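You operate a simulated robot arm through the tools that you are given. There is no shell and no other tool. Be economical: measure what you need, move in short steps, check, and stop when the job is done.

You run a simulated two-armed robot. Do the job below in one go: nothing can be reset, and whatever is moved stays where it is left.

TASK
Take the bench cloth from the top of the long bench and lay it out flat on the rg side top.

It is judged by the outcome, as a careful person would: the job done as asked, and still so three seconds after it is handed in. It fails if anything else is knocked over, pushed out of place, dropped, spilled or broken. Flat cloth is picked up by pressing the open fingertips on it (5 to 10 N) and closing them slowly along it; thin cloth reads only 2 to 8 mm in the jaws.

THE ROBOT
Two 7-joint arms with two-finger parallel grippers on one trunk, on a base that drives. Base frame: it is fixed to the floor where the robot stands at the start and does not move with it; the origin is under the middle of the robot, x ahead of it, y to its left, z up. Units: m, degrees, N and s.
The left shoulder is at the start at [0.07, 0.163, 1.12], the right one opposite. Places, roughly: side [0.6, -2.1, 0.9]. Payload 3.43 kg a hand.
The TCP of each hand is the grasp point between the finger pads, 0.034 m short of the fingertips. In the tool frame z runs along the fingers and y along their closing line. Largest opening 0.128 m; finger width 0.024, thickness 0.012; the body of the gripper, 0.048 by 0.13 m, starts 0.096 m behind the TCP.
Orientation is that of the tool frame in the base frame, as [roll, pitch, yaw] about the fixed x, y, z axes, in that order (R = Rz(yaw) Ry(pitch) Rx(roll)). With the fingers straight down and closing along the base's y, the tool's x points along the base's -x, its y along +y and its z along -z.

THE INTERFACE
- The arms move only by the tool jog_arm. It takes "left_targets", "right_targets" or both (then of equal length, played together; a hand with none holds still); each is a list of rows, each an object of numbers (a shift or turn left out is 0, a gripper value left out holds the last): "fingers": the opening, from 0 (shut) to 1 (fully open); "dx", "dy", "dz": the shift along the tool's x, y, z in m; "rx", "ry", "rz": the turn, a rotation vector about the tool's x, y, z in rad. In form: [{"fingers": .., "dx": .., "dy": .., "dz": .., "rx": .., "ry": .., "rz": ..}, ...]. A call has 1 to 12 rows; each row shifts and turns the commanded pose from where the row before left it, along the tool's axes as they then stand. A row lasts 0.2 s, in which the tool goes at most 0.05 m and 8.6 degrees; a call with a longer step from one row to the next is refused whole, and so is a gripper value outside its range. Where a pose cannot be reached the arm comes as near as it can. A force on the tool above 40 N (or 10 N above the force at the start of the call, whichever is more), or a blocked arm, ends the call early, and 0.2 s more pass. Each finger travels about 0.153 m/s and halts on what it meets, pressing with about 22 N; the grip force reading is that of the motor and also rises with nothing between the fingers. The clock runs only during rows and for 0.2 s after the last one: add rows that do not move to give the fingers time. It gives the time, the measured TCP pose, the force on the tool (base axes), the opening and the grip force at its end, in the units of the frame above (readings bear some noise).
- Cameras (640 x 400 px; columns grow to the right, rows downward): "scene" is now at [0.1374, 0.006, 1.3418]; the picture's right is [0.07, -1.00, 0.00], its down [-0.63, -0.04, -0.78] and it looks along [0.78, 0.06, -0.63] (base axes); focal length 292 px, centre (320, 200). "left" rides on the left gripper at [0.076, 0.011, -0.16] in its tool frame; the picture's right is [-0.15, 0.99, 0.00], its down [-0.88, -0.13, -0.46] and it looks along [-0.45, -0.07, 0.89] (tool axes); focal length 234 px, centre (320, 200). "right" rides on the right gripper at [0.076, -0.011, -0.16] in its tool frame; the picture's right is [0.15, 0.99, 0.00], its down [-0.88, 0.13, -0.46] and it looks along [-0.45, 0.07, 0.89] (tool axes); focal length 234 px, centre (320, 200). There is no depth. A picture from a camera that has moved, and an enlarged one, comes with that camera's place and axes in the base frame and with its lens.
- get_image(camera): a new picture of that camera. It takes no simulated time.
- raise_lower(by): slides the trunk up (or, below 0, down) by that many m; the arms and the scene camera ride with it, the base frame stays. It gives what a move gives, with no picture.
- base_move(legs): drives the robot by 1 to 6 legs, each [ahead, left, turn to the left] in m, m and degrees, along the robot's own axes; the way and the turn of a leg run together, so that a leg with both is an arc; at most 1.5 m and 180 degrees a leg. The arms and the cameras ride along, it lands a little off, and it stops where it bumps. It gives what a move gives.
- head_to(pan, tilt): turns the head with the scene camera to pan (to the left, within 86 degrees either way) and tilt (down, from -29 to 69), counted from straight ahead of the robot. It gives what a move gives.
- enlarge(camera, box): a new picture of the part [left, top, right, bottom] of that camera's present view, enlarged. It takes no simulated time.
- finish_job(): hands the job in; it is judged then, once.

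Go step by step. Nothing tells you exact positions but the pictures and the camera data: compare them with the known pose of the tool, close in by small moves and look again before you grip or let go. The budget is 120 turns and 108 pictures, counting those below and the enlarged ones. Unless the task says otherwise, let go and move clear before handing in, and close with one line.

The tools are called after "Emit:" by a JSON object that holds its "op" and its "data". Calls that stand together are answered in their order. jog_arm: Moves the arms, as the interface text tells. Its arguments: {"type":"object","properties":{"left_targets":{"type":"array"},"right_targets":{"type":"array"}},"required":[]} The other tools are called the same way: raise_lower (by) slides the trunk up or down; base_move (legs) drives the base; head_to (pan, tilt) turns the head that bears the scene camera; get_image (camera) takes a picture; enlarge (camera, box) takes an enlarged picture of a part of a camera's view; finish_job () hands the job in.

At the start:

```text
time: 0.0
left_position: [0.6771, 0.2519, 1.0512]
left_orientation: [180.0, 0.0, 180.0]
left_ft_force: [-0.6, -0.5, -0.1]
left_opening: 0.128
left_gripper_force: 0.0
right_position: [0.557, -0.2308, 1.0942]
right_orientation: [179.9, -0.1, 180.0]
right_ft_force: [-0.5, 0.5, 1.1]
right_opening: 0.1282
right_gripper_force: 0.1
trunk travel left (down, up): [-0.6, 0.34]
robot x, y, heading: [0.0022, 0.0031, 0.1]
head pan, tilt: [4.1, 38.9]
```

scene: 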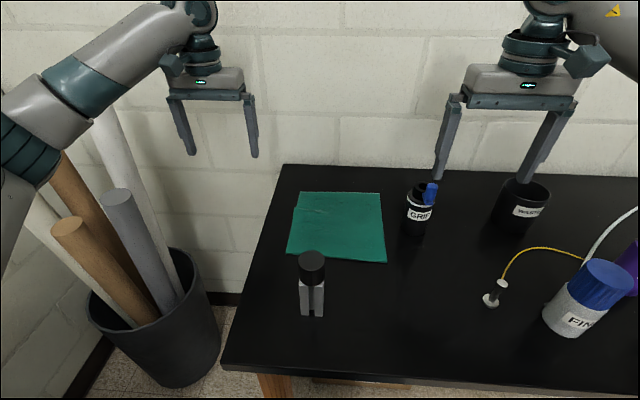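
right: 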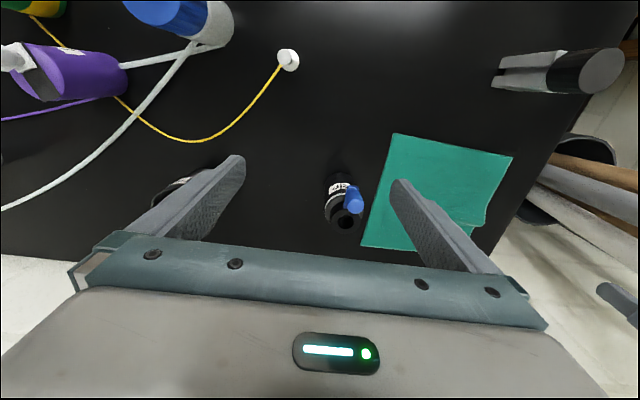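
left: 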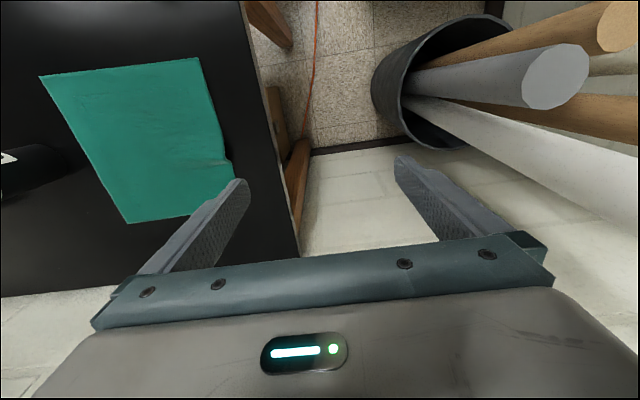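

The cloth lies at about x 0.585–0.85, y −0.12–0.12, with a black-capped item in front of it near (0.45, 0.05). I'll look at the destination before planning the grip.

Emit:
{"op": "head_to", "data": {"pan": -75, "tilt": 20}}

Emit:
{"op": "get_image", "data": {"camera": "scene"}}

```text
time: 1.5
left_position: [0.6764, 0.2534, 1.0501]
left_orientation: [-180.0, 0.0, -180.0]
left_ft_force: [0.4, 1.0, 0.4]
left_opening: 0.1282
left_gripper_force: 0.2
right_position: [0.5562, -0.2306, 1.0936]
right_orientation: [-179.9, 0.1, -180.0]
right_ft_force: [0.0, -0.1, 0.0]
right_opening: 0.128
right_gripper_force: 0.3
trunk travel left (down, up): [-0.6, 0.34]
robot x, y, heading: [0.0033, -0.0018, 0.1]
head pan, tilt: [-75.0, 20.0]
```

```text
104 pictures are left
camera scene: at [0.0761, -0.09, 1.3716], right [-0.97, -0.26, 0.0], down [-0.09, 0.33, -0.94], along [0.24, -0.91, -0.34], focal length 292 px, centre (320, 200)
```

scene: 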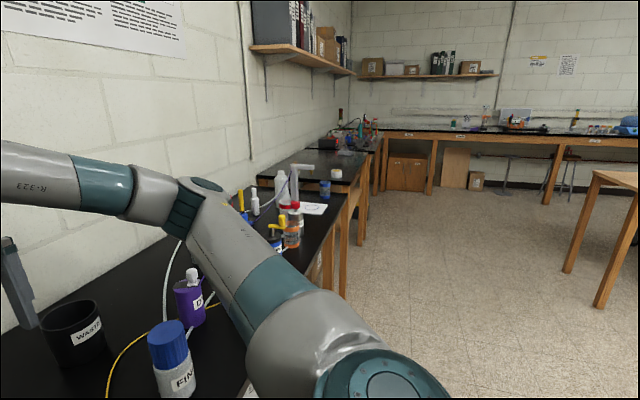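

The side top should be the slightly higher table just past the long bench. I'll zoom in on it.

Emit:
{"op": "enlarge", "data": {"camera": "scene", "box": [240, 110, 400, 260]}}

Emit:
{"op": "head_to", "data": {"pan": 0, "tilt": 50}}

Emit:
{"op": "get_image", "data": {"camera": "scene"}}

```text
2.67 times, centred on (320, 185) of scene
camera zoom: at [0.0761, -0.09, 1.3716], right [-0.97, -0.26, 0.0], down [-0.09, 0.33, -0.94], along [0.24, -0.91, -0.34], focal length 778 px, centre (320, 240)
```

zoom: 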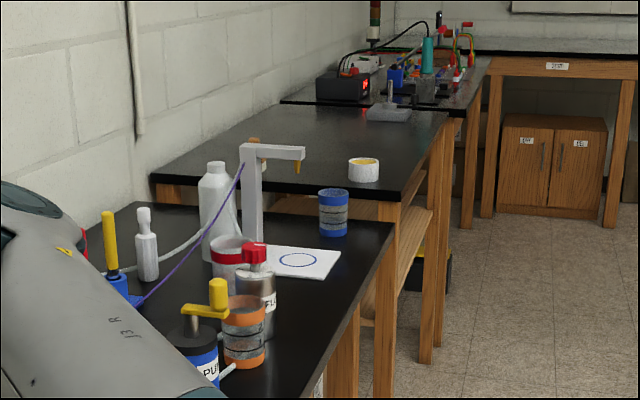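

```text
time: 3.0
left_position: [0.6752, 0.2533, 1.0486]
left_orientation: [180.0, 0.0, 180.0]
left_ft_force: [-0.3, 0.2, -0.2]
left_opening: 0.1279
left_gripper_force: 0.0
right_position: [0.5564, -0.2303, 1.0926]
right_orientation: [-180.0, 0.0, 179.9]
right_ft_force: [-0.5, 0.3, 0.0]
right_opening: 0.1282
right_gripper_force: 0.1
trunk travel left (down, up): [-0.6, 0.34]
robot x, y, heading: [0.0004, -0.0, 0.1]
head pan, tilt: [0.0, 50.0]
```

```text
102 pictures are left
camera scene: at [0.1289, -0.0002, 1.3261], right [0.0, -1.0, 0.0], down [-0.77, 0.0, -0.64], along [0.64, 0.0, -0.77], focal length 292 px, centre (320, 200)
```

scene: 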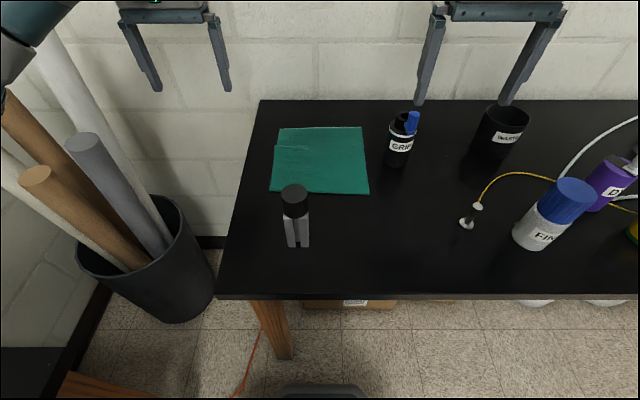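

The side top is mostly empty, with one small jar near its right corner, at roughly z 0.9. Next I'll look closely at the cloth and its fold.

Emit:
{"op": "enlarge", "data": {"camera": "scene", "box": [250, 110, 430, 222]}}

Emit:
{"op": "enlarge", "data": {"camera": "left", "box": [0, 20, 320, 240]}}

```text
3.56 times, centred on (340, 166) of scene
camera zoom: at [0.1289, -0.0002, 1.3261], right [0.0, -1.0, 0.0], down [-0.77, 0.0, -0.64], along [0.64, 0.0, -0.77], focal length 1037 px, centre (249, 321)
```

zoom: 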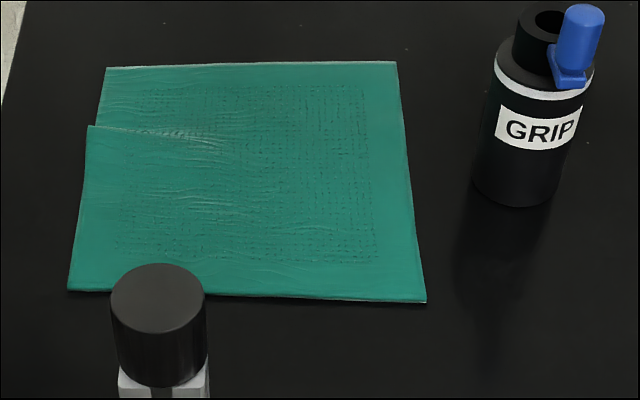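

```text
1.82 times, centred on (160, 130) of left
camera zoom: at [0.6, 0.264, 1.2097], right [0.15, 0.99, 0.0], down [0.88, -0.13, 0.46], along [0.45, -0.07, -0.89], focal length 426 px, centre (611, 327)
```

zoom: 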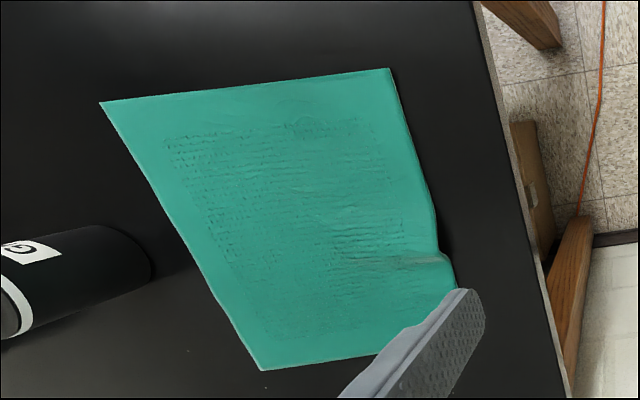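

The cloth looks like a single layer with a small ridge. I'll turn both hands 90° so the fingers close along x and pinch parallel to the near edge.

Emit:
{"op": "jog_arm", "data": {"left_targets": [{"rz": 0.1428}, {"rz": 0.1428}, {"rz": 0.1428}, {"rz": 0.1428}, {"rz": 0.1428}, {"rz": 0.1428}, {"rz": 0.1428}, {"rz": 0.1428}, {"rz": 0.1428}, {"rz": 0.1428}, {"rz": 0.1428}, {"rz": 0}], "right_targets": [{"rz": -0.1428}, {"rz": -0.1428}, {"rz": -0.1428}, {"rz": -0.1428}, {"rz": -0.1428}, {"rz": -0.1428}, {"rz": -0.1428}, {"rz": -0.1428}, {"rz": -0.1428}, {"rz": -0.1428}, {"rz": -0.1428}, {"rz": 0}]}}

Emit:
{"op": "get_image", "data": {"camera": "scene"}}

```text
time: 5.6
left_position: [0.6765, 0.2527, 1.0506]
left_orientation: [-179.9, 0.0, 89.9]
left_ft_force: [0.3, 0.1, 0.2]
left_opening: 0.128
left_gripper_force: 0.1
right_position: [0.4341, -0.1498, 1.0771]
right_orientation: [-180.0, 0.0, -90.0]
right_ft_force: [-0.5, -0.9, -0.1]
right_opening: 0.128
right_gripper_force: 0.1
right hand out of reach, approached as far as the arm can: row 8, 9, 10, 11
trunk travel left (down, up): [-0.6, 0.34]
robot x, y, heading: [0.0033, -0.0032, 0.3]
head pan, tilt: [0.0, 50.0]
```

```text
99 pictures are left
camera scene: at [0.1291, -0.0008, 1.326], right [0.0, -1.0, 0.0], down [-0.77, 0.0, -0.64], along [0.64, 0.0, -0.77], focal length 292 px, centre (320, 200)
```

scene: 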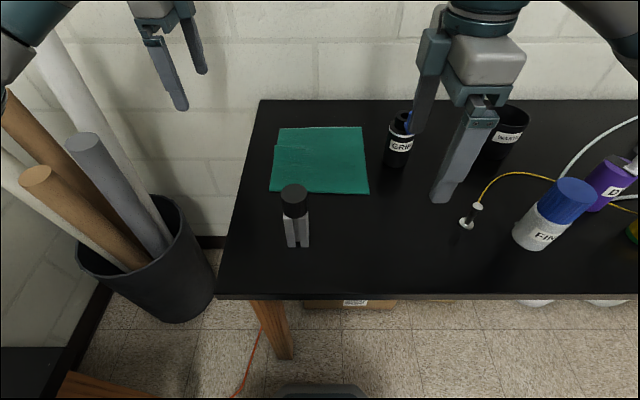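

The left hand turned fine. The right was pulled in toward the robot, so I'll bring both hands to a hover over the near corners and see if the right can hold this orientation there.

Emit:
{"op": "jog_arm", "data": {"left_targets": [{"dx": -0.025, "dy": -0.012, "dz": 0.012}, {"dx": -0.025, "dy": -0.012, "dz": 0.012}, {"dx": -0.025, "dy": -0.012, "dz": 0.012}, {"dx": -0.025, "dy": -0.012, "dz": 0.012}, {"dx": -0.025, "dy": -0.012, "dz": 0.012}, {"dx": -0.028, "dy": -0.012, "dz": 0.012}, {}], "right_targets": [{"dx": -0.008, "dy": -0.028, "dz": 0.02}, {"dx": -0.008, "dy": -0.028, "dz": 0.02}, {"dx": -0.008, "dy": -0.028, "dz": 0.02}, {"dx": -0.008, "dy": -0.028, "dz": 0.02}, {"dx": -0.008, "dy": -0.028, "dz": 0.02}, {"dx": -0.008, "dy": -0.026, "dz": 0.01}, {}]}}

Emit:
{"op": "get_image", "data": {"camera": "scene"}}

```text
time: 7.2
left_position: [0.6033, 0.1019, 0.9785]
left_orientation: [180.0, 0.0, 90.2]
left_ft_force: [0.1, -0.6, 0.7]
left_opening: 0.1279
left_gripper_force: 0.1
right_position: [0.4685, -0.077, 0.9963]
right_orientation: [-179.9, -0.2, -90.2]
right_ft_force: [-1.0, -0.1, -1.0]
right_opening: 0.128
right_gripper_force: 0.0
right hand out of reach, approached as far as the arm can: row 1, 2, 3, 4, 5, 6
trunk travel left (down, up): [-0.6, 0.34]
robot x, y, heading: [-0.0008, -0.0028, 0.1]
head pan, tilt: [0.0, 50.0]
```

```text
98 pictures are left
camera scene: at [0.1286, 0.0005, 1.3261], right [0.0, -1.0, 0.0], down [-0.77, 0.0, -0.64], along [0.64, 0.0, -0.77], focal length 292 px, centre (320, 200)
```

scene: 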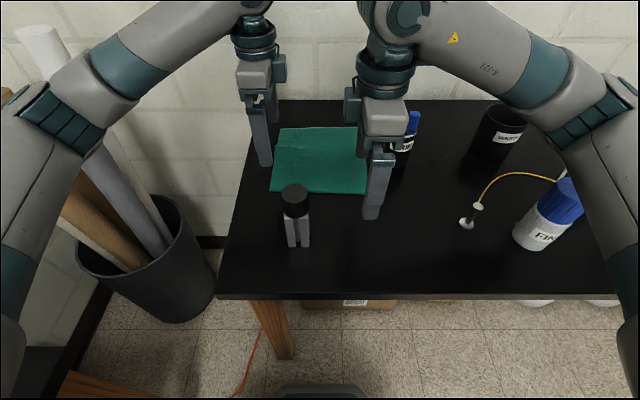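

The right arm can't hold yaw −90 further out. I'll back it up and over, then turn it the other way to yaw +90, matching the left.

Emit:
{"op": "jog_arm", "data": {"right_targets": [{"dx": 0.02, "dz": -0.025}, {"dx": 0.02, "dz": -0.025}, {"dx": 0.02, "dz": -0.025}, {"dx": 0.02, "dz": -0.02}, {"dx": 0.02}, {"dx": 0.02}]}}

Emit:
{"op": "jog_arm", "data": {"right_targets": [{"rz": 0.145}, {"rz": 0.145}, {"rz": 0.145}, {"rz": 0.145}, {"rz": 0.145}, {"rz": 0.145}, {"rz": 0.145}, {"rz": 0.145}, {"rz": 0.145}, {"rz": 0.145}, {"rz": 0.12}, {}]}}

```text
time: 8.6
left_position: [0.6025, 0.1008, 0.9783]
left_orientation: [-180.0, 0.0, 90.0]
left_ft_force: [-0.6, -1.3, 0.0]
left_opening: 0.1282
left_gripper_force: 0.0
right_position: [0.4186, -0.1709, 1.0866]
right_orientation: [179.9, 0.0, -90.1]
right_ft_force: [-0.8, -0.6, -0.4]
right_opening: 0.128
right_gripper_force: 0.1
right hand out of reach, approached as far as the arm can: row 1, 2, 3, 4, 5, 6
trunk travel left (down, up): [-0.6, 0.34]
robot x, y, heading: [-0.0004, 0.0002, 0.1]
head pan, tilt: [0.0, 50.0]
```

```text
time: 11.2
left_position: [0.6027, 0.1009, 0.9794]
left_orientation: [180.0, 0.0, 90.1]
left_ft_force: [0.4, -0.3, 0.4]
left_opening: 0.128
left_gripper_force: 0.1
right_position: [0.4208, -0.1715, 1.0862]
right_orientation: [180.0, -0.1, 179.9]
right_ft_force: [-0.3, -0.4, -0.9]
right_opening: 0.1278
right_gripper_force: 0.0
trunk travel left (down, up): [-0.6, 0.34]
robot x, y, heading: [-0.0002, -0.0009, 0.1]
head pan, tilt: [0.0, 50.0]
```

Now I'll move the right hand forward and turn it on to yaw +90.

Emit:
{"op": "jog_arm", "data": {"right_targets": [{"dx": -0.04}, {"dx": -0.04}, {"dx": -0.04}, {"dx": -0.04}, {}]}}

Emit:
{"op": "jog_arm", "data": {"right_targets": [{"rz": 0.145}, {"rz": 0.145}, {"rz": 0.145}, {"rz": 0.145}, {"rz": 0.145}, {"rz": 0.145}, {"rz": 0.145}, {"rz": 0.145}, {"rz": 0.145}, {"rz": 0.145}, {"rz": 0.12}, {}]}}

Emit:
{"op": "get_image", "data": {"camera": "scene"}}

```text
time: 12.4
left_position: [0.6027, 0.1017, 0.9786]
left_orientation: [-179.9, -0.1, 90.0]
left_ft_force: [-0.5, 0.6, 0.0]
left_opening: 0.128
left_gripper_force: 0.0
right_position: [0.5802, -0.1719, 1.0861]
right_orientation: [180.0, 0.0, -180.0]
right_ft_force: [0.3, -0.5, -0.1]
right_opening: 0.128
right_gripper_force: 0.1
trunk travel left (down, up): [-0.6, 0.34]
robot x, y, heading: [-0.0022, 0.0012, -0.1]
head pan, tilt: [0.0, 50.0]
```

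```text
time: 15.0
left_position: [0.6042, 0.101, 0.9788]
left_orientation: [180.0, 0.0, 90.1]
left_ft_force: [-0.2, 0.0, 0.8]
left_opening: 0.128
left_gripper_force: 0.1
right_position: [0.5793, -0.1722, 1.088]
right_orientation: [179.9, 0.1, 89.9]
right_ft_force: [0.7, -0.3, 0.3]
right_opening: 0.1281
right_gripper_force: 0.1
trunk travel left (down, up): [-0.6, 0.34]
robot x, y, heading: [0.0005, 0.0004, 0.2]
head pan, tilt: [0.0, 50.0]
```

```text
97 pictures are left
camera scene: at [0.1289, -0.0001, 1.3261], right [0.0, -1.0, 0.0], down [-0.77, 0.0, -0.64], along [0.64, 0.0, -0.77], focal length 292 px, centre (320, 200)
```

scene: 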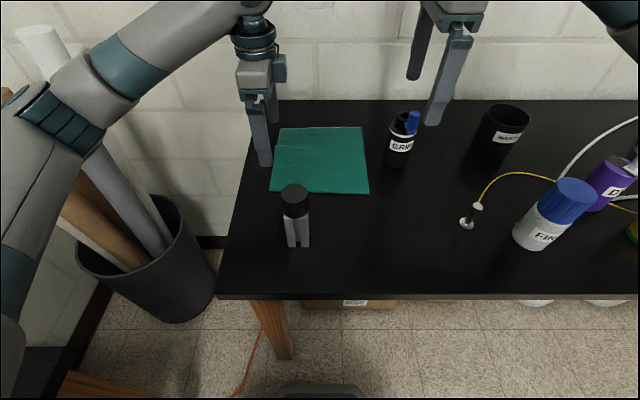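

Both hands are now at yaw +90. I'll narrow the jaws and line up over the corners: right (0.618, −0.10), left (0.63, 0.10).

Emit:
{"op": "jog_arm", "data": {"left_targets": [{"fingers": 0.31, "dy": 0.013}, {"dy": 0.013}, {"dz": 0.015}, {"dz": 0.015}, {"dz": 0.015}, {"dz": 0.015}, {"dz": 0.015}, {}], "right_targets": [{"fingers": 0.31, "dx": 0.036, "dy": 0.02}, {"dx": 0.036, "dy": 0.019}, {"dz": 0.04}, {"dz": 0.04}, {"dz": 0.04}, {"dz": 0.04}, {"dz": 0.025}, {}]}}

Emit:
{"op": "get_image", "data": {"camera": "scene"}}

Emit:
{"op": "get_image", "data": {"camera": "right"}}

Emit:
{"op": "get_image", "data": {"camera": "left"}}

```text
time: 16.8
left_position: [0.6296, 0.102, 0.9033]
left_orientation: [-180.0, 0.1, 90.0]
left_ft_force: [-0.7, 1.2, 0.1]
left_opening: 0.0396
left_gripper_force: 0.1
right_position: [0.6171, -0.1011, 0.9005]
right_orientation: [-180.0, -0.1, 90.0]
right_ft_force: [0.1, 0.5, -0.1]
right_opening: 0.0399
right_gripper_force: 0.1
trunk travel left (down, up): [-0.6, 0.34]
robot x, y, heading: [0.0043, -0.0012, 0.3]
head pan, tilt: [0.0, 50.0]
```

```text
96 pictures are left
camera scene: at [0.1286, -0.0002, 1.3261], right [0.0, -1.0, 0.0], down [-0.77, 0.0, -0.64], along [0.64, 0.0, -0.77], focal length 292 px, centre (320, 200)
```

scene: 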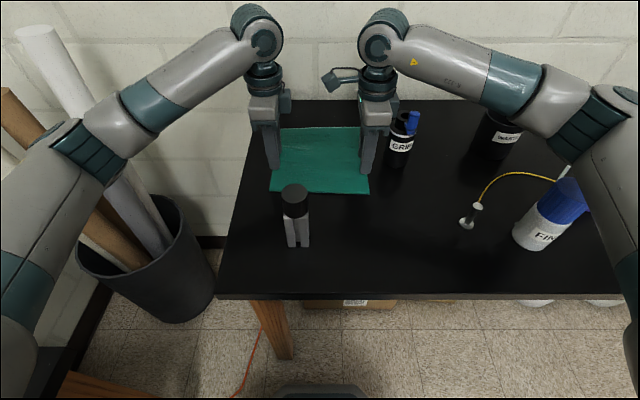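

```text
95 pictures are left
camera right: at [0.6049, -0.025, 1.0617], right [0.99, 0.15, 0.0], down [0.13, -0.88, 0.46], along [0.07, -0.45, -0.89], focal length 234 px, centre (320, 200)
```

right: 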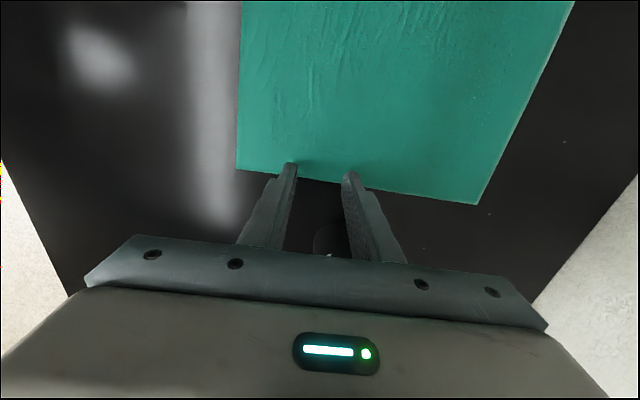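

```text
94 pictures are left
camera left: at [0.641, 0.1756, 1.0625], right [0.99, -0.15, 0.0], down [-0.13, -0.88, 0.46], along [-0.07, -0.45, -0.89], focal length 234 px, centre (320, 200)
```

left: 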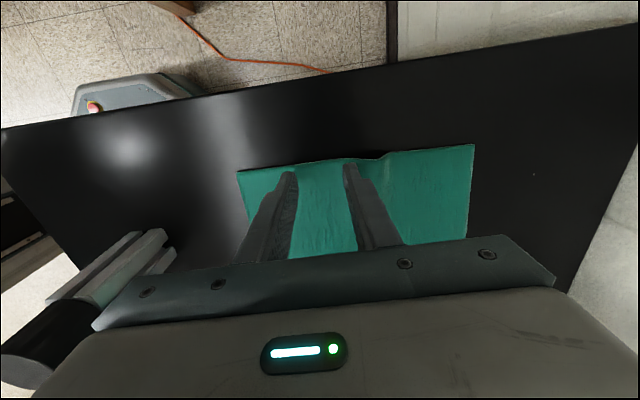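

Cross-checking the wrist and scene views puts the cloth surface at z ≈ 0.855, not 0.804, so the near edge is at x ≈ 0.545 with corners at y ≈ ±0.105. I'll shift the hands nearer to match.

Emit:
{"op": "jog_arm", "data": {"left_targets": [{"dx": -0.006, "dy": -0.023}, {"dx": -0.006, "dy": -0.023}, {}], "right_targets": [{"dx": 0.005, "dy": -0.02}, {"dx": 0.006, "dy": -0.02}, {}]}}

Emit:
{"op": "get_image", "data": {"camera": "scene"}}

Emit:
{"op": "get_image", "data": {"camera": "right"}}

Emit:
{"op": "get_image", "data": {"camera": "left"}}

```text
time: 17.6
left_position: [0.5837, 0.09, 0.9023]
left_orientation: [-179.9, 0.0, 90.0]
left_ft_force: [0.5, -0.9, 0.4]
left_opening: 0.0398
left_gripper_force: 0.0
right_position: [0.5786, -0.0893, 0.9006]
right_orientation: [-179.9, -0.1, 90.0]
right_ft_force: [-0.4, -0.1, -0.2]
right_opening: 0.0395
right_gripper_force: 0.0
trunk travel left (down, up): [-0.6, 0.34]
robot x, y, heading: [0.0002, 0.0036, -0.4]
head pan, tilt: [0.0, 50.0]
```

```text
93 pictures are left
camera scene: at [0.1293, -0.0002, 1.326], right [0.0, -1.0, 0.0], down [-0.77, 0.0, -0.64], along [0.64, 0.0, -0.77], focal length 292 px, centre (320, 200)
```

scene: 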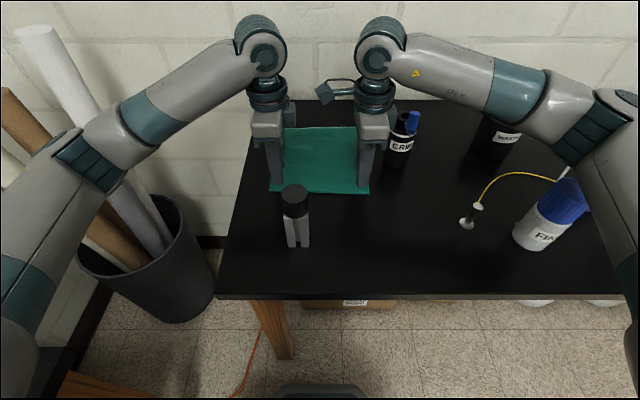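

```text
92 pictures are left
camera right: at [0.5666, -0.0145, 1.0619], right [0.99, 0.15, 0.0], down [0.13, -0.88, 0.46], along [0.07, -0.45, -0.89], focal length 234 px, centre (320, 200)
```

right: 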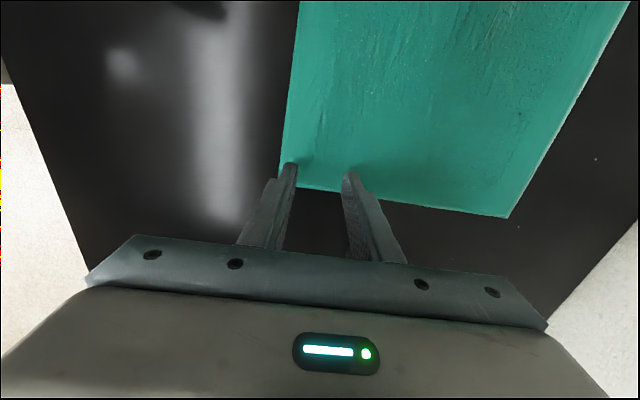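

```text
91 pictures are left
camera left: at [0.5947, 0.1639, 1.0616], right [0.99, -0.15, 0.0], down [-0.13, -0.88, 0.46], along [-0.07, -0.45, -0.89], focal length 234 px, centre (320, 200)
```

left: 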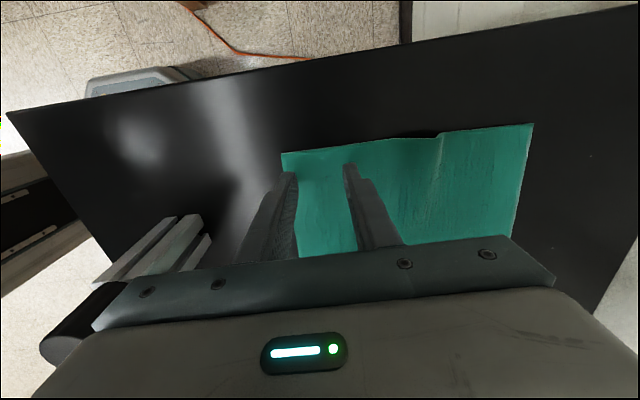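

The fingers are over the cloth just inside its near corners. I'll lower in small steps and watch the force.

Emit:
{"op": "jog_arm", "data": {"left_targets": [{"dz": 0.003}, {"dz": 0.003}, {"dz": 0.003}, {}], "right_targets": [{"dz": 0.003}, {"dz": 0.003}, {"dz": 0.003}, {}]}}

```text
time: 18.6
left_position: [0.5838, 0.0892, 0.8952]
left_orientation: [-180.0, 0.0, 90.1]
left_ft_force: [0.1, -0.3, -0.5]
left_opening: 0.0398
left_gripper_force: 0.1
right_position: [0.5794, -0.0878, 0.8916]
right_orientation: [180.0, -0.1, 90.0]
right_ft_force: [0.4, 0.0, 1.2]
right_opening: 0.0396
right_gripper_force: 0.1
trunk travel left (down, up): [-0.6, 0.34]
robot x, y, heading: [-0.0013, -0.0008, -0.0]
head pan, tilt: [0.0, 50.0]
```

Emit:
{"op": "jog_arm", "data": {"left_targets": [{"dz": 0.002}, {"dz": 0.002}, {"dz": 0.002}, {}], "right_targets": [{"dz": 0.002}, {"dz": 0.002}, {}, {}]}}

```text
time: 19.6
left_position: [0.5834, 0.0884, 0.8876]
left_orientation: [180.0, 0.0, 90.0]
left_ft_force: [-0.1, -0.4, 2.2]
left_opening: 0.0396
left_gripper_force: 0.0
right_position: [0.5786, -0.0883, 0.8899]
right_orientation: [179.9, 0.0, 90.0]
right_ft_force: [0.6, -1.4, 2.9]
right_opening: 0.0396
right_gripper_force: 0.0
trunk travel left (down, up): [-0.6, 0.34]
robot x, y, heading: [-0.0004, 0.0028, -0.1]
head pan, tilt: [0.0, 50.0]
```

Contact starts with the tips at z ≈ 0.855, as estimated. I'll press a little more.

Emit:
{"op": "jog_arm", "data": {"left_targets": [{"dz": 0.002}, {}], "right_targets": [{"dz": 0.002}, {}]}}

```text
time: 20.2
left_position: [0.5825, 0.0873, 0.8877]
left_orientation: [-180.0, 0.0, 90.2]
left_ft_force: [2.4, -0.8, 8.6]
left_opening: 0.04
left_gripper_force: 0.4
right_position: [0.5791, -0.0889, 0.8877]
right_orientation: [179.8, 0.0, 90.0]
right_ft_force: [2.8, -0.5, 12.3]
right_opening: 0.0396
right_gripper_force: 0.1
trunk travel left (down, up): [-0.6, 0.34]
robot x, y, heading: [-0.0, 0.0009, 0.1]
head pan, tilt: [0.0, 50.0]
```

Pressing at about 9 and 12 N. I'll ease the right slightly and close both slowly.

Emit:
{"op": "jog_arm", "data": {"left_targets": [{"fingers": 0.28}, {"fingers": 0.25}, {"fingers": 0.22}, {"fingers": 0.19}, {"fingers": 0.16}, {"fingers": 0.13}, {"fingers": 0.1}, {"fingers": 0.07}, {"fingers": 0.04}, {"fingers": 0.0}, {}, {}], "right_targets": [{"fingers": 0.28, "dz": -0.001}, {"fingers": 0.25}, {"fingers": 0.22}, {"fingers": 0.19}, {"fingers": 0.16}, {"fingers": 0.13}, {"fingers": 0.1}, {"fingers": 0.07}, {"fingers": 0.04}, {"fingers": 0.0}, {}, {}]}}

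Emit:
{"op": "get_image", "data": {"camera": "scene"}}

Emit:
{"op": "get_image", "data": {"camera": "right"}}

Emit:
{"op": "get_image", "data": {"camera": "left"}}

```text
time: 22.8
left_position: [0.5824, 0.0898, 0.8872]
left_orientation: [179.8, -0.1, 90.1]
left_ft_force: [-0.3, -1.8, 12.7]
left_opening: 0.0127
left_gripper_force: 22.2
right_position: [0.5782, -0.0902, 0.8886]
right_orientation: [179.8, 0.0, 90.0]
right_ft_force: [-0.6, 1.8, 5.8]
right_opening: 0.0048
right_gripper_force: 22.4
trunk travel left (down, up): [-0.6, 0.34]
robot x, y, heading: [-0.0015, -0.0002, 0.2]
head pan, tilt: [0.0, 50.0]
```

```text
90 pictures are left
camera scene: at [0.1271, -0.0002, 1.3263], right [0.0, -1.0, 0.0], down [-0.77, 0.0, -0.64], along [0.64, 0.0, -0.77], focal length 292 px, centre (320, 200)
```

scene: 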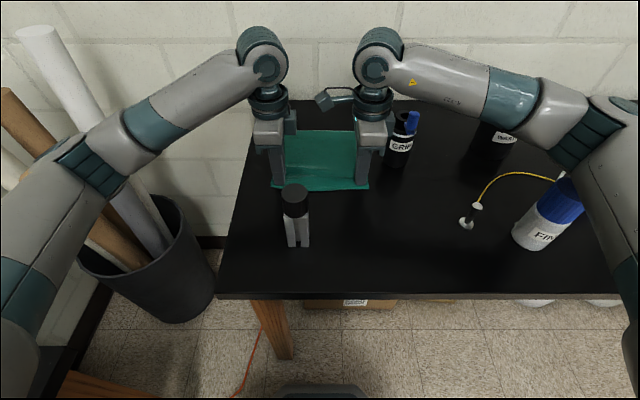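

```text
89 pictures are left
camera right: at [0.5652, -0.0137, 1.0488], right [0.99, 0.15, 0.0], down [0.13, -0.88, 0.46], along [0.07, -0.45, -0.89], focal length 234 px, centre (320, 200)
```

right: 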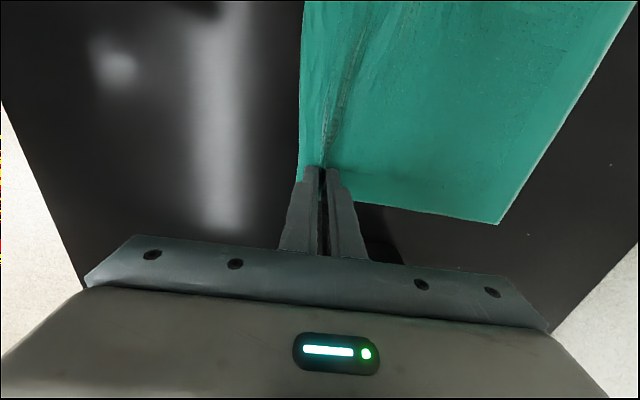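

```text
88 pictures are left
camera left: at [0.5937, 0.1635, 1.0468], right [0.99, -0.15, 0.0], down [-0.13, -0.88, 0.46], along [-0.07, -0.45, -0.89], focal length 234 px, centre (320, 200)
```

left: 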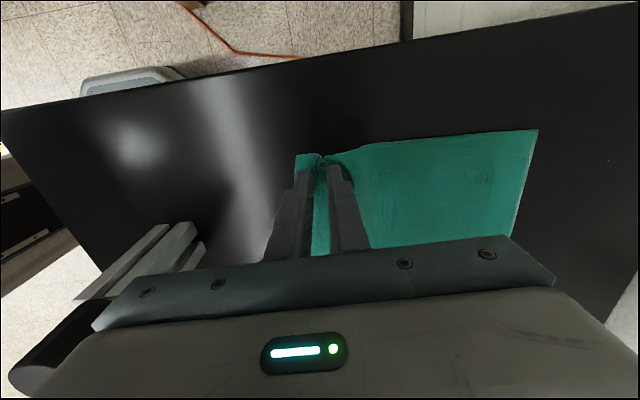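

Both hands have a pinch of cloth. I'll lift slowly and check.

Emit:
{"op": "jog_arm", "data": {"left_targets": [{"dz": -0.01}, {"dz": -0.015}, {"dz": -0.015}, {"dz": -0.02}, {"dz": -0.02}, {"dz": -0.02}, {}], "right_targets": [{"dz": -0.01}, {"dz": -0.015}, {"dz": -0.015}, {"dz": -0.02}, {"dz": -0.02}, {"dz": -0.02}, {}]}}

Emit:
{"op": "get_image", "data": {"camera": "scene"}}

Emit:
{"op": "get_image", "data": {"camera": "left"}}

```text
time: 24.4
left_position: [0.5838, 0.0881, 0.9853]
left_orientation: [-180.0, 0.1, 90.1]
left_ft_force: [0.3, -0.1, 0.2]
left_opening: 0.004
left_gripper_force: 22.2
right_position: [0.5808, -0.0888, 0.9868]
right_orientation: [-180.0, 0.1, 90.0]
right_ft_force: [-0.3, 0.6, -1.5]
right_opening: 0.005
right_gripper_force: 21.9
trunk travel left (down, up): [-0.6, 0.34]
robot x, y, heading: [-0.002, -0.0012, -0.1]
head pan, tilt: [0.0, 50.0]
```

```text
87 pictures are left
camera scene: at [0.1294, -0.0001, 1.326], right [0.0, -1.0, 0.0], down [-0.77, 0.0, -0.64], along [0.64, 0.0, -0.77], focal length 292 px, centre (320, 200)
```

scene: 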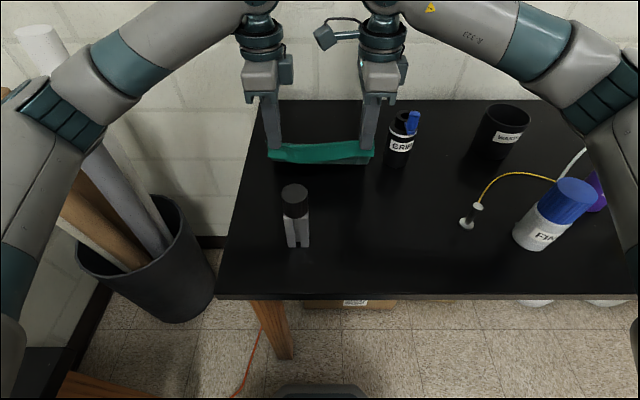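

```text
86 pictures are left
camera left: at [0.5961, 0.163, 1.1448], right [0.99, -0.15, 0.0], down [-0.13, -0.88, 0.46], along [-0.07, -0.45, -0.89], focal length 234 px, centre (320, 200)
```

left: 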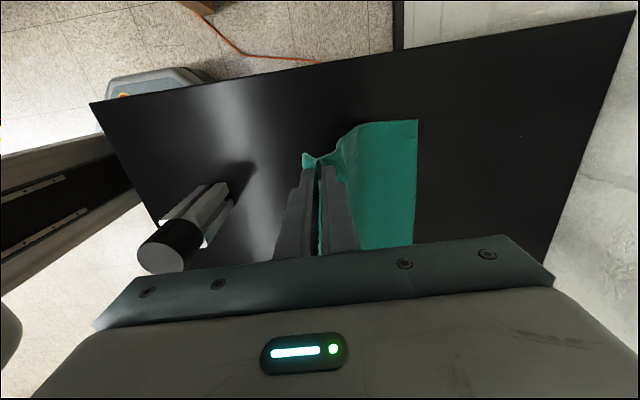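

Both hold firmly. I'll raise the trunk so the cloth hangs free.

Emit:
{"op": "raise_lower", "data": {"by": 0.22}}

Emit:
{"op": "get_image", "data": {"camera": "scene"}}

Emit:
{"op": "get_image", "data": {"camera": "left"}}

Emit:
{"op": "get_image", "data": {"camera": "right"}}

```text
time: 26.7
left_position: [0.5848, 0.0878, 1.2058]
left_orientation: [179.8, 0.0, 90.0]
left_ft_force: [-0.5, 0.1, -0.6]
left_opening: 0.0042
left_gripper_force: 22.1
right_position: [0.5802, -0.0893, 1.2069]
right_orientation: [-180.0, 0.0, 90.0]
right_ft_force: [0.2, 0.1, -0.4]
right_opening: 0.0049
right_gripper_force: 21.9
trunk travel left (down, up): [-0.82, 0.12]
robot x, y, heading: [0.0026, -0.001, -0.2]
head pan, tilt: [0.0, 50.0]
```

```text
85 pictures are left
camera scene: at [0.1292, -0.0001, 1.546], right [0.0, -1.0, 0.0], down [-0.77, 0.0, -0.64], along [0.64, 0.0, -0.77], focal length 292 px, centre (320, 200)
```

scene: 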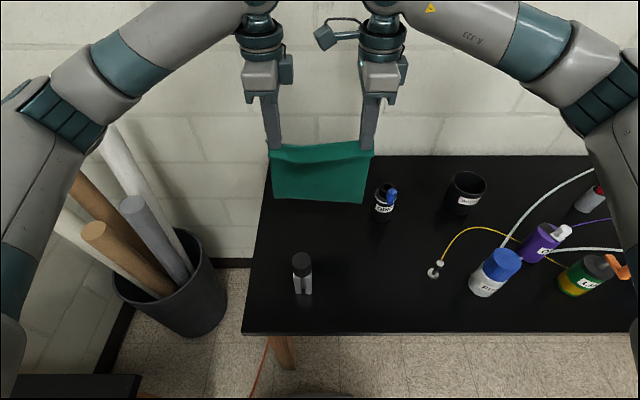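

```text
84 pictures are left
camera left: at [0.5959, 0.1631, 1.3649], right [0.99, -0.15, 0.0], down [-0.13, -0.88, 0.46], along [-0.07, -0.45, -0.89], focal length 234 px, centre (320, 200)
```

left: 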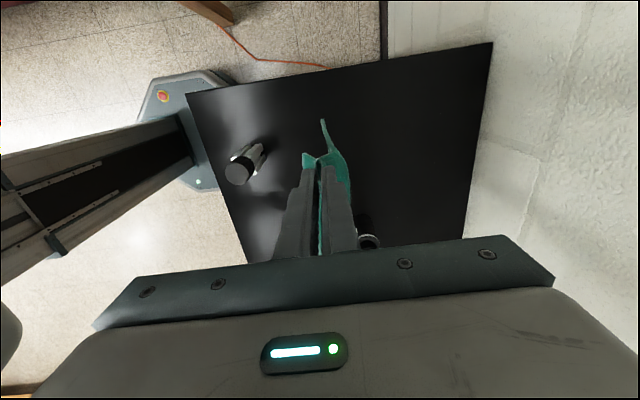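

```text
83 pictures are left
camera right: at [0.5676, -0.0134, 1.3673], right [0.99, 0.15, 0.0], down [0.13, -0.88, 0.46], along [0.07, -0.45, -0.89], focal length 234 px, centre (320, 200)
```

right: 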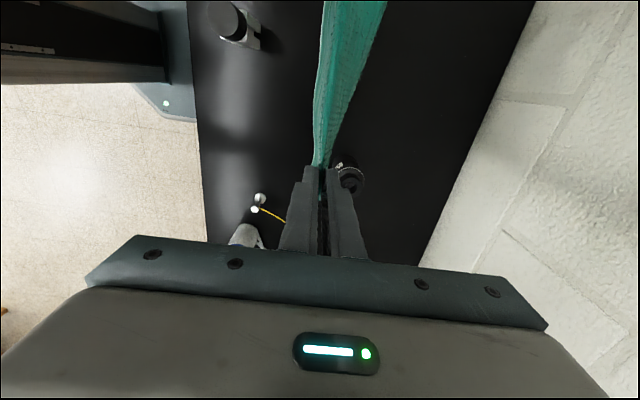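

The cloth hangs as a clean sheet, but its lower edge is close to the height of the black-capped item. I'll raise further, then back away.

Emit:
{"op": "raise_lower", "data": {"by": 0.11}}

Emit:
{"op": "base_move", "data": {"legs": [[-0.45, 0, 0], [0, -1.1, 0], [0, -1.1, 0]]}}

Emit:
{"op": "get_image", "data": {"camera": "scene"}}

```text
time: 28.1
left_position: [0.5863, 0.089, 1.3154]
left_orientation: [-180.0, 0.1, 90.0]
left_ft_force: [0.4, -0.1, -0.7]
left_opening: 0.0043
left_gripper_force: 22.5
right_position: [0.5802, -0.0893, 1.317]
right_orientation: [180.0, 0.0, 90.0]
right_ft_force: [0.7, 1.1, 0.3]
right_opening: 0.0047
right_gripper_force: 22.0
trunk travel left (down, up): [-0.93, 0.01]
robot x, y, heading: [0.0009, -0.002, -0.2]
head pan, tilt: [0.0, 50.0]
```

```text
time: 41.3
left_position: [0.1538, -2.106, 1.3159]
left_orientation: [-180.0, -0.1, 91.0]
left_ft_force: [-0.1, -0.6, 0.2]
left_opening: 0.0042
left_gripper_force: 21.6
right_position: [0.1516, -2.2824, 1.3168]
right_orientation: [-180.0, -0.1, 90.9]
right_ft_force: [0.9, -0.4, -0.3]
right_opening: 0.0048
right_gripper_force: 21.7
trunk travel left (down, up): [-0.93, 0.01]
robot x, y, heading: [-0.4266, -2.2005, 0.9]
head pan, tilt: [0.0, 50.0]
```

```text
82 pictures are left
camera scene: at [-0.3, -2.2007, 1.656], right [0.02, -1.0, 0.0], down [-0.77, -0.01, -0.64], along [0.64, 0.01, -0.77], focal length 292 px, centre (320, 200)
```

scene: 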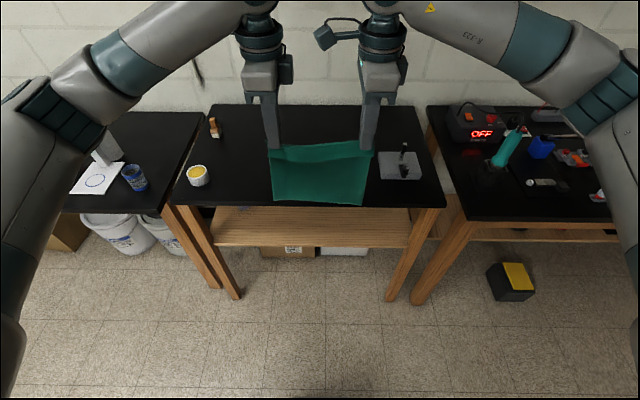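

I'm facing the side top, which has a clear area between y ≈ −1.82 and −2.38. I'll shift left 0.1 m to centre on it, square up and drive in.

Emit:
{"op": "base_move", "data": {"legs": [[0, 0.1, -0.9], [0.36, 0, 0]]}}

Emit:
{"op": "get_image", "data": {"camera": "scene"}}

Emit:
{"op": "get_image", "data": {"camera": "left"}}

Emit:
{"op": "get_image", "data": {"camera": "right"}}

```text
time: 44.4
left_position: [0.5146, -2.0164, 1.3165]
left_orientation: [179.9, 0.0, 89.9]
left_ft_force: [0.5, -1.3, -0.4]
left_opening: 0.0039
left_gripper_force: 22.6
right_position: [0.5106, -2.1938, 1.3175]
right_orientation: [179.9, -0.1, 89.9]
right_ft_force: [0.1, 0.1, -0.2]
right_opening: 0.0047
right_gripper_force: 21.7
trunk travel left (down, up): [-0.93, 0.01]
robot x, y, heading: [-0.0685, -2.1074, 0.1]
head pan, tilt: [0.0, 50.0]
```

```text
81 pictures are left
camera scene: at [0.059, -2.1046, 1.6564], right [0.0, -1.0, 0.0], down [-0.77, 0.0, -0.64], along [0.64, 0.0, -0.77], focal length 292 px, centre (320, 200)
```

scene: 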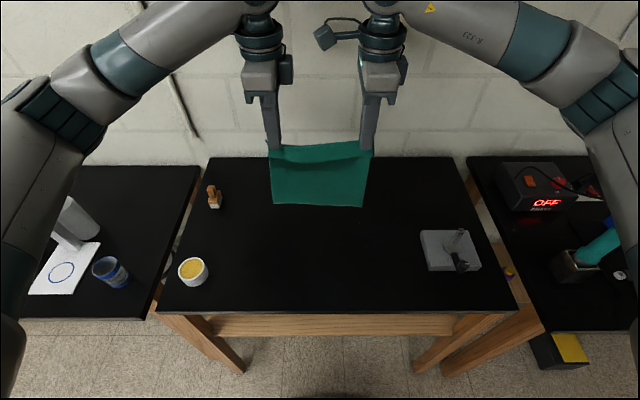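

```text
80 pictures are left
camera left: at [0.5264, -1.9423, 1.4763], right [0.99, -0.15, 0.0], down [-0.13, -0.88, 0.46], along [-0.07, -0.45, -0.89], focal length 234 px, centre (320, 200)
```

left: 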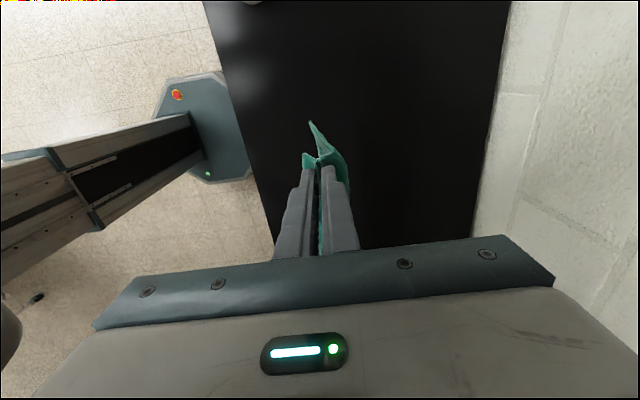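

```text
79 pictures are left
camera right: at [0.4977, -2.1188, 1.4786], right [0.99, 0.14, 0.0], down [0.13, -0.88, 0.46], along [0.07, -0.45, -0.89], focal length 234 px, centre (320, 200)
```

right: 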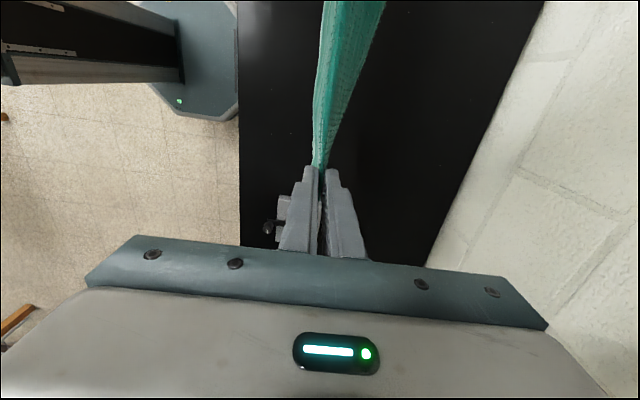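

The side top is clear under the hanging cloth, and parallax puts it at z ≈ 0.86–0.9. I'll bring the hands up 0.1 m and forward 0.15 m, then lower the trunk to bring the cloth's bottom edge just above the top.

Emit:
{"op": "jog_arm", "data": {"left_targets": [{"dz": -0.016, "dy": 0.025}, {"dz": -0.016, "dy": 0.025}, {"dz": -0.016, "dy": 0.025}, {"dz": -0.016, "dy": 0.025}, {"dz": -0.016, "dy": 0.025}, {"dz": -0.016, "dy": 0.025}, {}], "right_targets": [{"dz": -0.016, "dy": 0.025}, {"dz": -0.016, "dy": 0.025}, {"dz": -0.016, "dy": 0.025}, {"dz": -0.016, "dy": 0.025}, {"dz": -0.016, "dy": 0.025}, {"dz": -0.016, "dy": 0.025}, {}]}}

Emit:
{"op": "raise_lower", "data": {"by": -0.27}}

Emit:
{"op": "get_image", "data": {"camera": "scene"}}

```text
time: 46.0
left_position: [0.6477, -2.0145, 1.4244]
left_orientation: [179.1, 0.1, 89.8]
left_ft_force: [0.0, 0.3, 0.2]
left_opening: 0.0039
left_gripper_force: 22.1
right_position: [0.6431, -2.1899, 1.4226]
right_orientation: [179.2, 0.0, 89.9]
right_ft_force: [0.2, 0.4, 0.4]
right_opening: 0.0048
right_gripper_force: 22.0
trunk travel left (down, up): [-0.93, 0.01]
robot x, y, heading: [-0.0664, -2.1031, 0.0]
head pan, tilt: [0.0, 50.0]
```

```text
time: 48.8
left_position: [0.6676, -2.0167, 1.1406]
left_orientation: [179.9, 0.1, 89.8]
left_ft_force: [0.3, 0.1, -0.4]
left_opening: 0.0042
left_gripper_force: 22.0
right_position: [0.6637, -2.1924, 1.1418]
right_orientation: [180.0, 0.0, 89.9]
right_ft_force: [0.9, 0.5, -0.7]
right_opening: 0.0048
right_gripper_force: 21.7
trunk travel left (down, up): [-0.66, 0.28]
robot x, y, heading: [-0.0677, -2.1046, 0.1]
head pan, tilt: [0.0, 50.0]
```

```text
78 pictures are left
camera scene: at [0.0619, -2.1042, 1.3861], right [0.0, -1.0, 0.0], down [-0.77, 0.0, -0.64], along [0.64, 0.0, -0.77], focal length 292 px, centre (320, 200)
```

scene: 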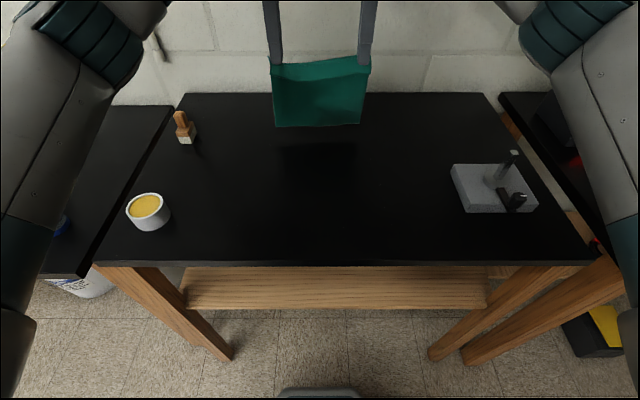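

The top is at z ≈ 0.855, so the cloth's lower edge is about 8 cm above it. I'll lower straight down until the edge is about to touch.

Emit:
{"op": "jog_arm", "data": {"left_targets": [{"dz": 0.012}, {"dz": 0.012}, {"dz": 0.012}, {"dz": 0.012}, {"dz": 0.012}, {"dz": 0.012}, {}, {}, {}], "right_targets": [{"dz": 0.012}, {"dz": 0.012}, {"dz": 0.012}, {"dz": 0.012}, {"dz": 0.012}, {"dz": 0.012}, {}, {}, {}]}}

Emit:
{"op": "get_image", "data": {"camera": "scene"}}

Emit:
{"op": "get_image", "data": {"camera": "left"}}

```text
time: 50.8
left_position: [0.6681, -2.0178, 1.0691]
left_orientation: [179.9, 0.0, 89.9]
left_ft_force: [0.5, -0.3, -0.1]
left_opening: 0.004
left_gripper_force: 21.7
right_position: [0.6629, -2.1928, 1.0707]
right_orientation: [180.0, 0.0, 89.8]
right_ft_force: [0.4, 1.4, 0.2]
right_opening: 0.0049
right_gripper_force: 21.9
trunk travel left (down, up): [-0.66, 0.28]
robot x, y, heading: [-0.0669, -2.1058, -0.2]
head pan, tilt: [0.0, 50.0]
```

```text
77 pictures are left
camera scene: at [0.0619, -2.1042, 1.386], right [0.0, -1.0, 0.0], down [-0.77, 0.0, -0.64], along [0.64, 0.0, -0.77], focal length 292 px, centre (320, 200)
```

scene: 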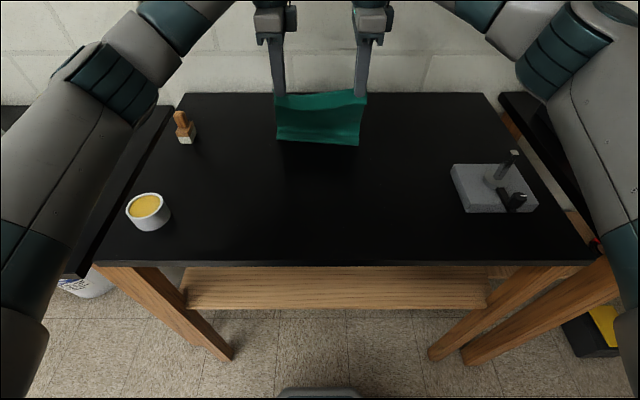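

```text
76 pictures are left
camera left: at [0.6786, -1.9421, 1.2286], right [0.99, -0.15, 0.0], down [-0.13, -0.88, 0.46], along [-0.07, -0.45, -0.89], focal length 234 px, centre (320, 200)
```

left: 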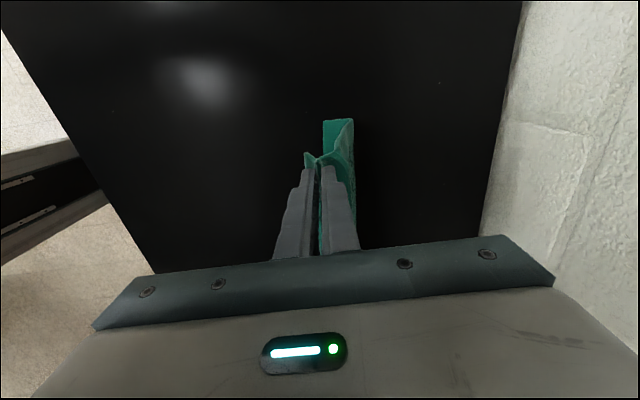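

The edge has touched and its bottom strip is curling slightly toward the robot. I'll lift a little and drag back lightly so the edge trails away from the robot, then look again.

Emit:
{"op": "jog_arm", "data": {"left_targets": [{"dz": -0.012}, {"dz": -0.008}, {}, {"dy": -0.012}, {"dy": -0.012}, {"dy": -0.012}, {"dy": -0.012, "dz": 0.005}, {"dy": -0.012, "dz": 0.006}], "right_targets": [{"dz": -0.012}, {"dz": -0.008}, {}, {"dy": -0.012}, {"dy": -0.012}, {"dy": -0.012}, {"dy": -0.012, "dz": 0.005}, {"dy": -0.012, "dz": 0.006}]}}

Emit:
{"op": "get_image", "data": {"camera": "scene"}}

Emit:
{"op": "get_image", "data": {"camera": "left"}}

```text
time: 52.6
left_position: [0.6058, -2.0166, 1.0783]
left_orientation: [-180.0, -0.1, 89.9]
left_ft_force: [0.0, 0.2, -0.6]
left_opening: 0.0039
left_gripper_force: 22.3
right_position: [0.6022, -2.1928, 1.0798]
right_orientation: [-179.9, -0.1, 89.9]
right_ft_force: [-0.4, 1.0, -0.6]
right_opening: 0.0048
right_gripper_force: 22.2
trunk travel left (down, up): [-0.66, 0.28]
robot x, y, heading: [-0.0643, -2.1043, -0.1]
head pan, tilt: [0.0, 50.0]
```

```text
75 pictures are left
camera scene: at [0.0617, -2.1042, 1.3861], right [0.0, -1.0, 0.0], down [-0.77, 0.0, -0.64], along [0.64, 0.0, -0.77], focal length 292 px, centre (320, 200)
```

scene: 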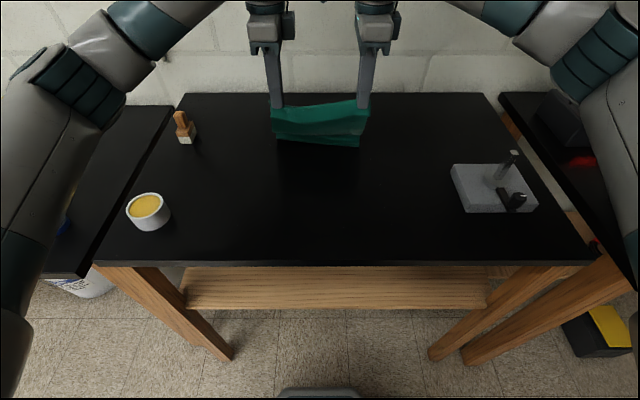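

```text
74 pictures are left
camera left: at [0.618, -1.9422, 1.2376], right [0.99, -0.15, 0.0], down [-0.13, -0.88, 0.46], along [-0.07, -0.45, -0.89], focal length 234 px, centre (320, 200)
```

left: 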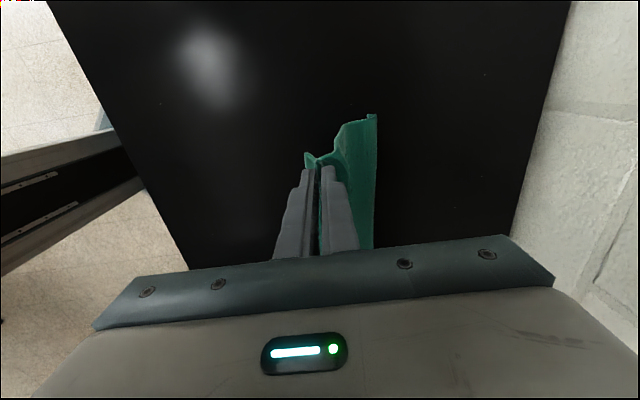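

The far edge is now anchored ahead at x ≈ 0.70 with the cloth leaning properly. I'll lay it down along an arc, keeping it lightly taut.

Emit:
{"op": "jog_arm", "data": {"left_targets": [{"dz": 0.02, "dy": -0.03}, {"dz": 0.02, "dy": -0.025}, {"dz": 0.02, "dy": -0.02}, {"dz": 0.02, "dy": -0.013}, {"dz": 0.02, "dy": -0.01}, {"dz": 0.02, "dy": -0.009}, {"dz": 0.02, "dy": -0.006}, {"dz": 0.015, "dy": -0.004}, {"dz": 0.01, "dy": -0.002}, {}], "right_targets": [{"dz": 0.02, "dy": -0.03}, {"dz": 0.02, "dy": -0.025}, {"dz": 0.02, "dy": -0.02}, {"dz": 0.02, "dy": -0.013}, {"dz": 0.02, "dy": -0.01}, {"dz": 0.02, "dy": -0.009}, {"dz": 0.02, "dy": -0.006}, {"dz": 0.015, "dy": -0.004}, {"dz": 0.01, "dy": -0.002}, {}]}}

Emit:
{"op": "get_image", "data": {"camera": "scene"}}

Emit:
{"op": "get_image", "data": {"camera": "left"}}

Emit:
{"op": "get_image", "data": {"camera": "right"}}

```text
time: 54.3
left_position: [0.493, -2.0174, 0.9388]
left_orientation: [178.9, 0.5, 90.0]
left_ft_force: [-4.0, 2.1, 21.9]
left_opening: 0.0037
left_gripper_force: 22.1
right_position: [0.4882, -2.1918, 0.9377]
right_orientation: [179.3, -0.4, 89.8]
right_ft_force: [-4.5, -0.9, 18.7]
right_opening: 0.0048
right_gripper_force: 21.9
trunk travel left (down, up): [-0.66, 0.28]
robot x, y, heading: [-0.0625, -2.1072, -0.2]
head pan, tilt: [0.0, 50.0]
stopped in row 8 (left hand): the force on the tool passed its limit (the readings are from after the stop); the commanded pose is now the measured one
```

```text
73 pictures are left
camera scene: at [0.0584, -2.104, 1.3869], right [0.0, -1.0, 0.0], down [-0.76, 0.0, -0.64], along [0.64, 0.0, -0.76], focal length 292 px, centre (320, 200)
```

scene: 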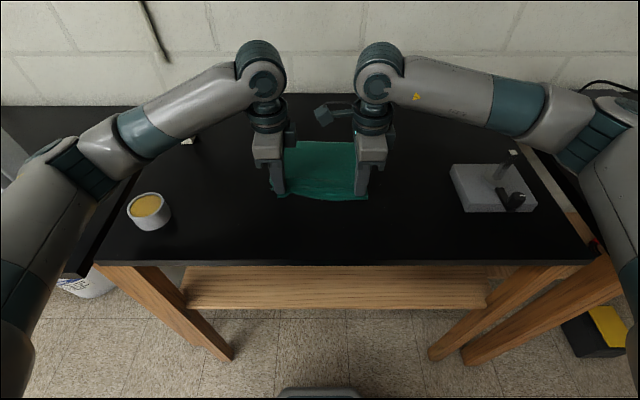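

```text
72 pictures are left
camera left: at [0.5012, -1.941, 1.0975], right [0.99, -0.14, 0.02], down [-0.14, -0.88, 0.46], along [-0.05, -0.46, -0.89], focal length 234 px, centre (320, 200)
```

left: 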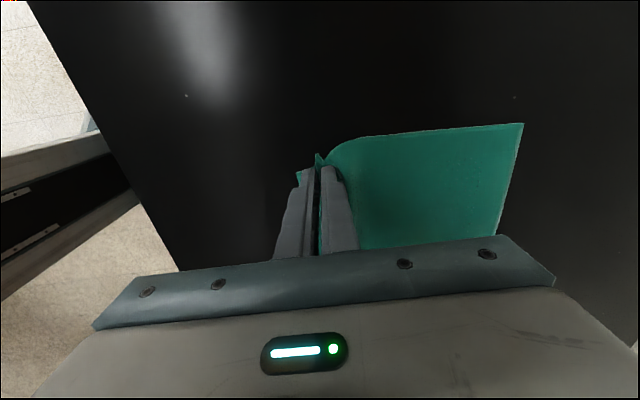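

```text
71 pictures are left
camera right: at [0.4731, -2.1174, 1.0986], right [0.99, 0.14, 0.01], down [0.12, -0.88, 0.45], along [0.08, -0.45, -0.89], focal length 234 px, centre (320, 200)
```

right: 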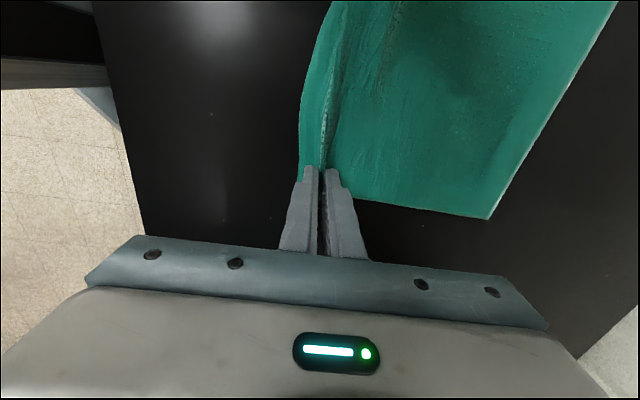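

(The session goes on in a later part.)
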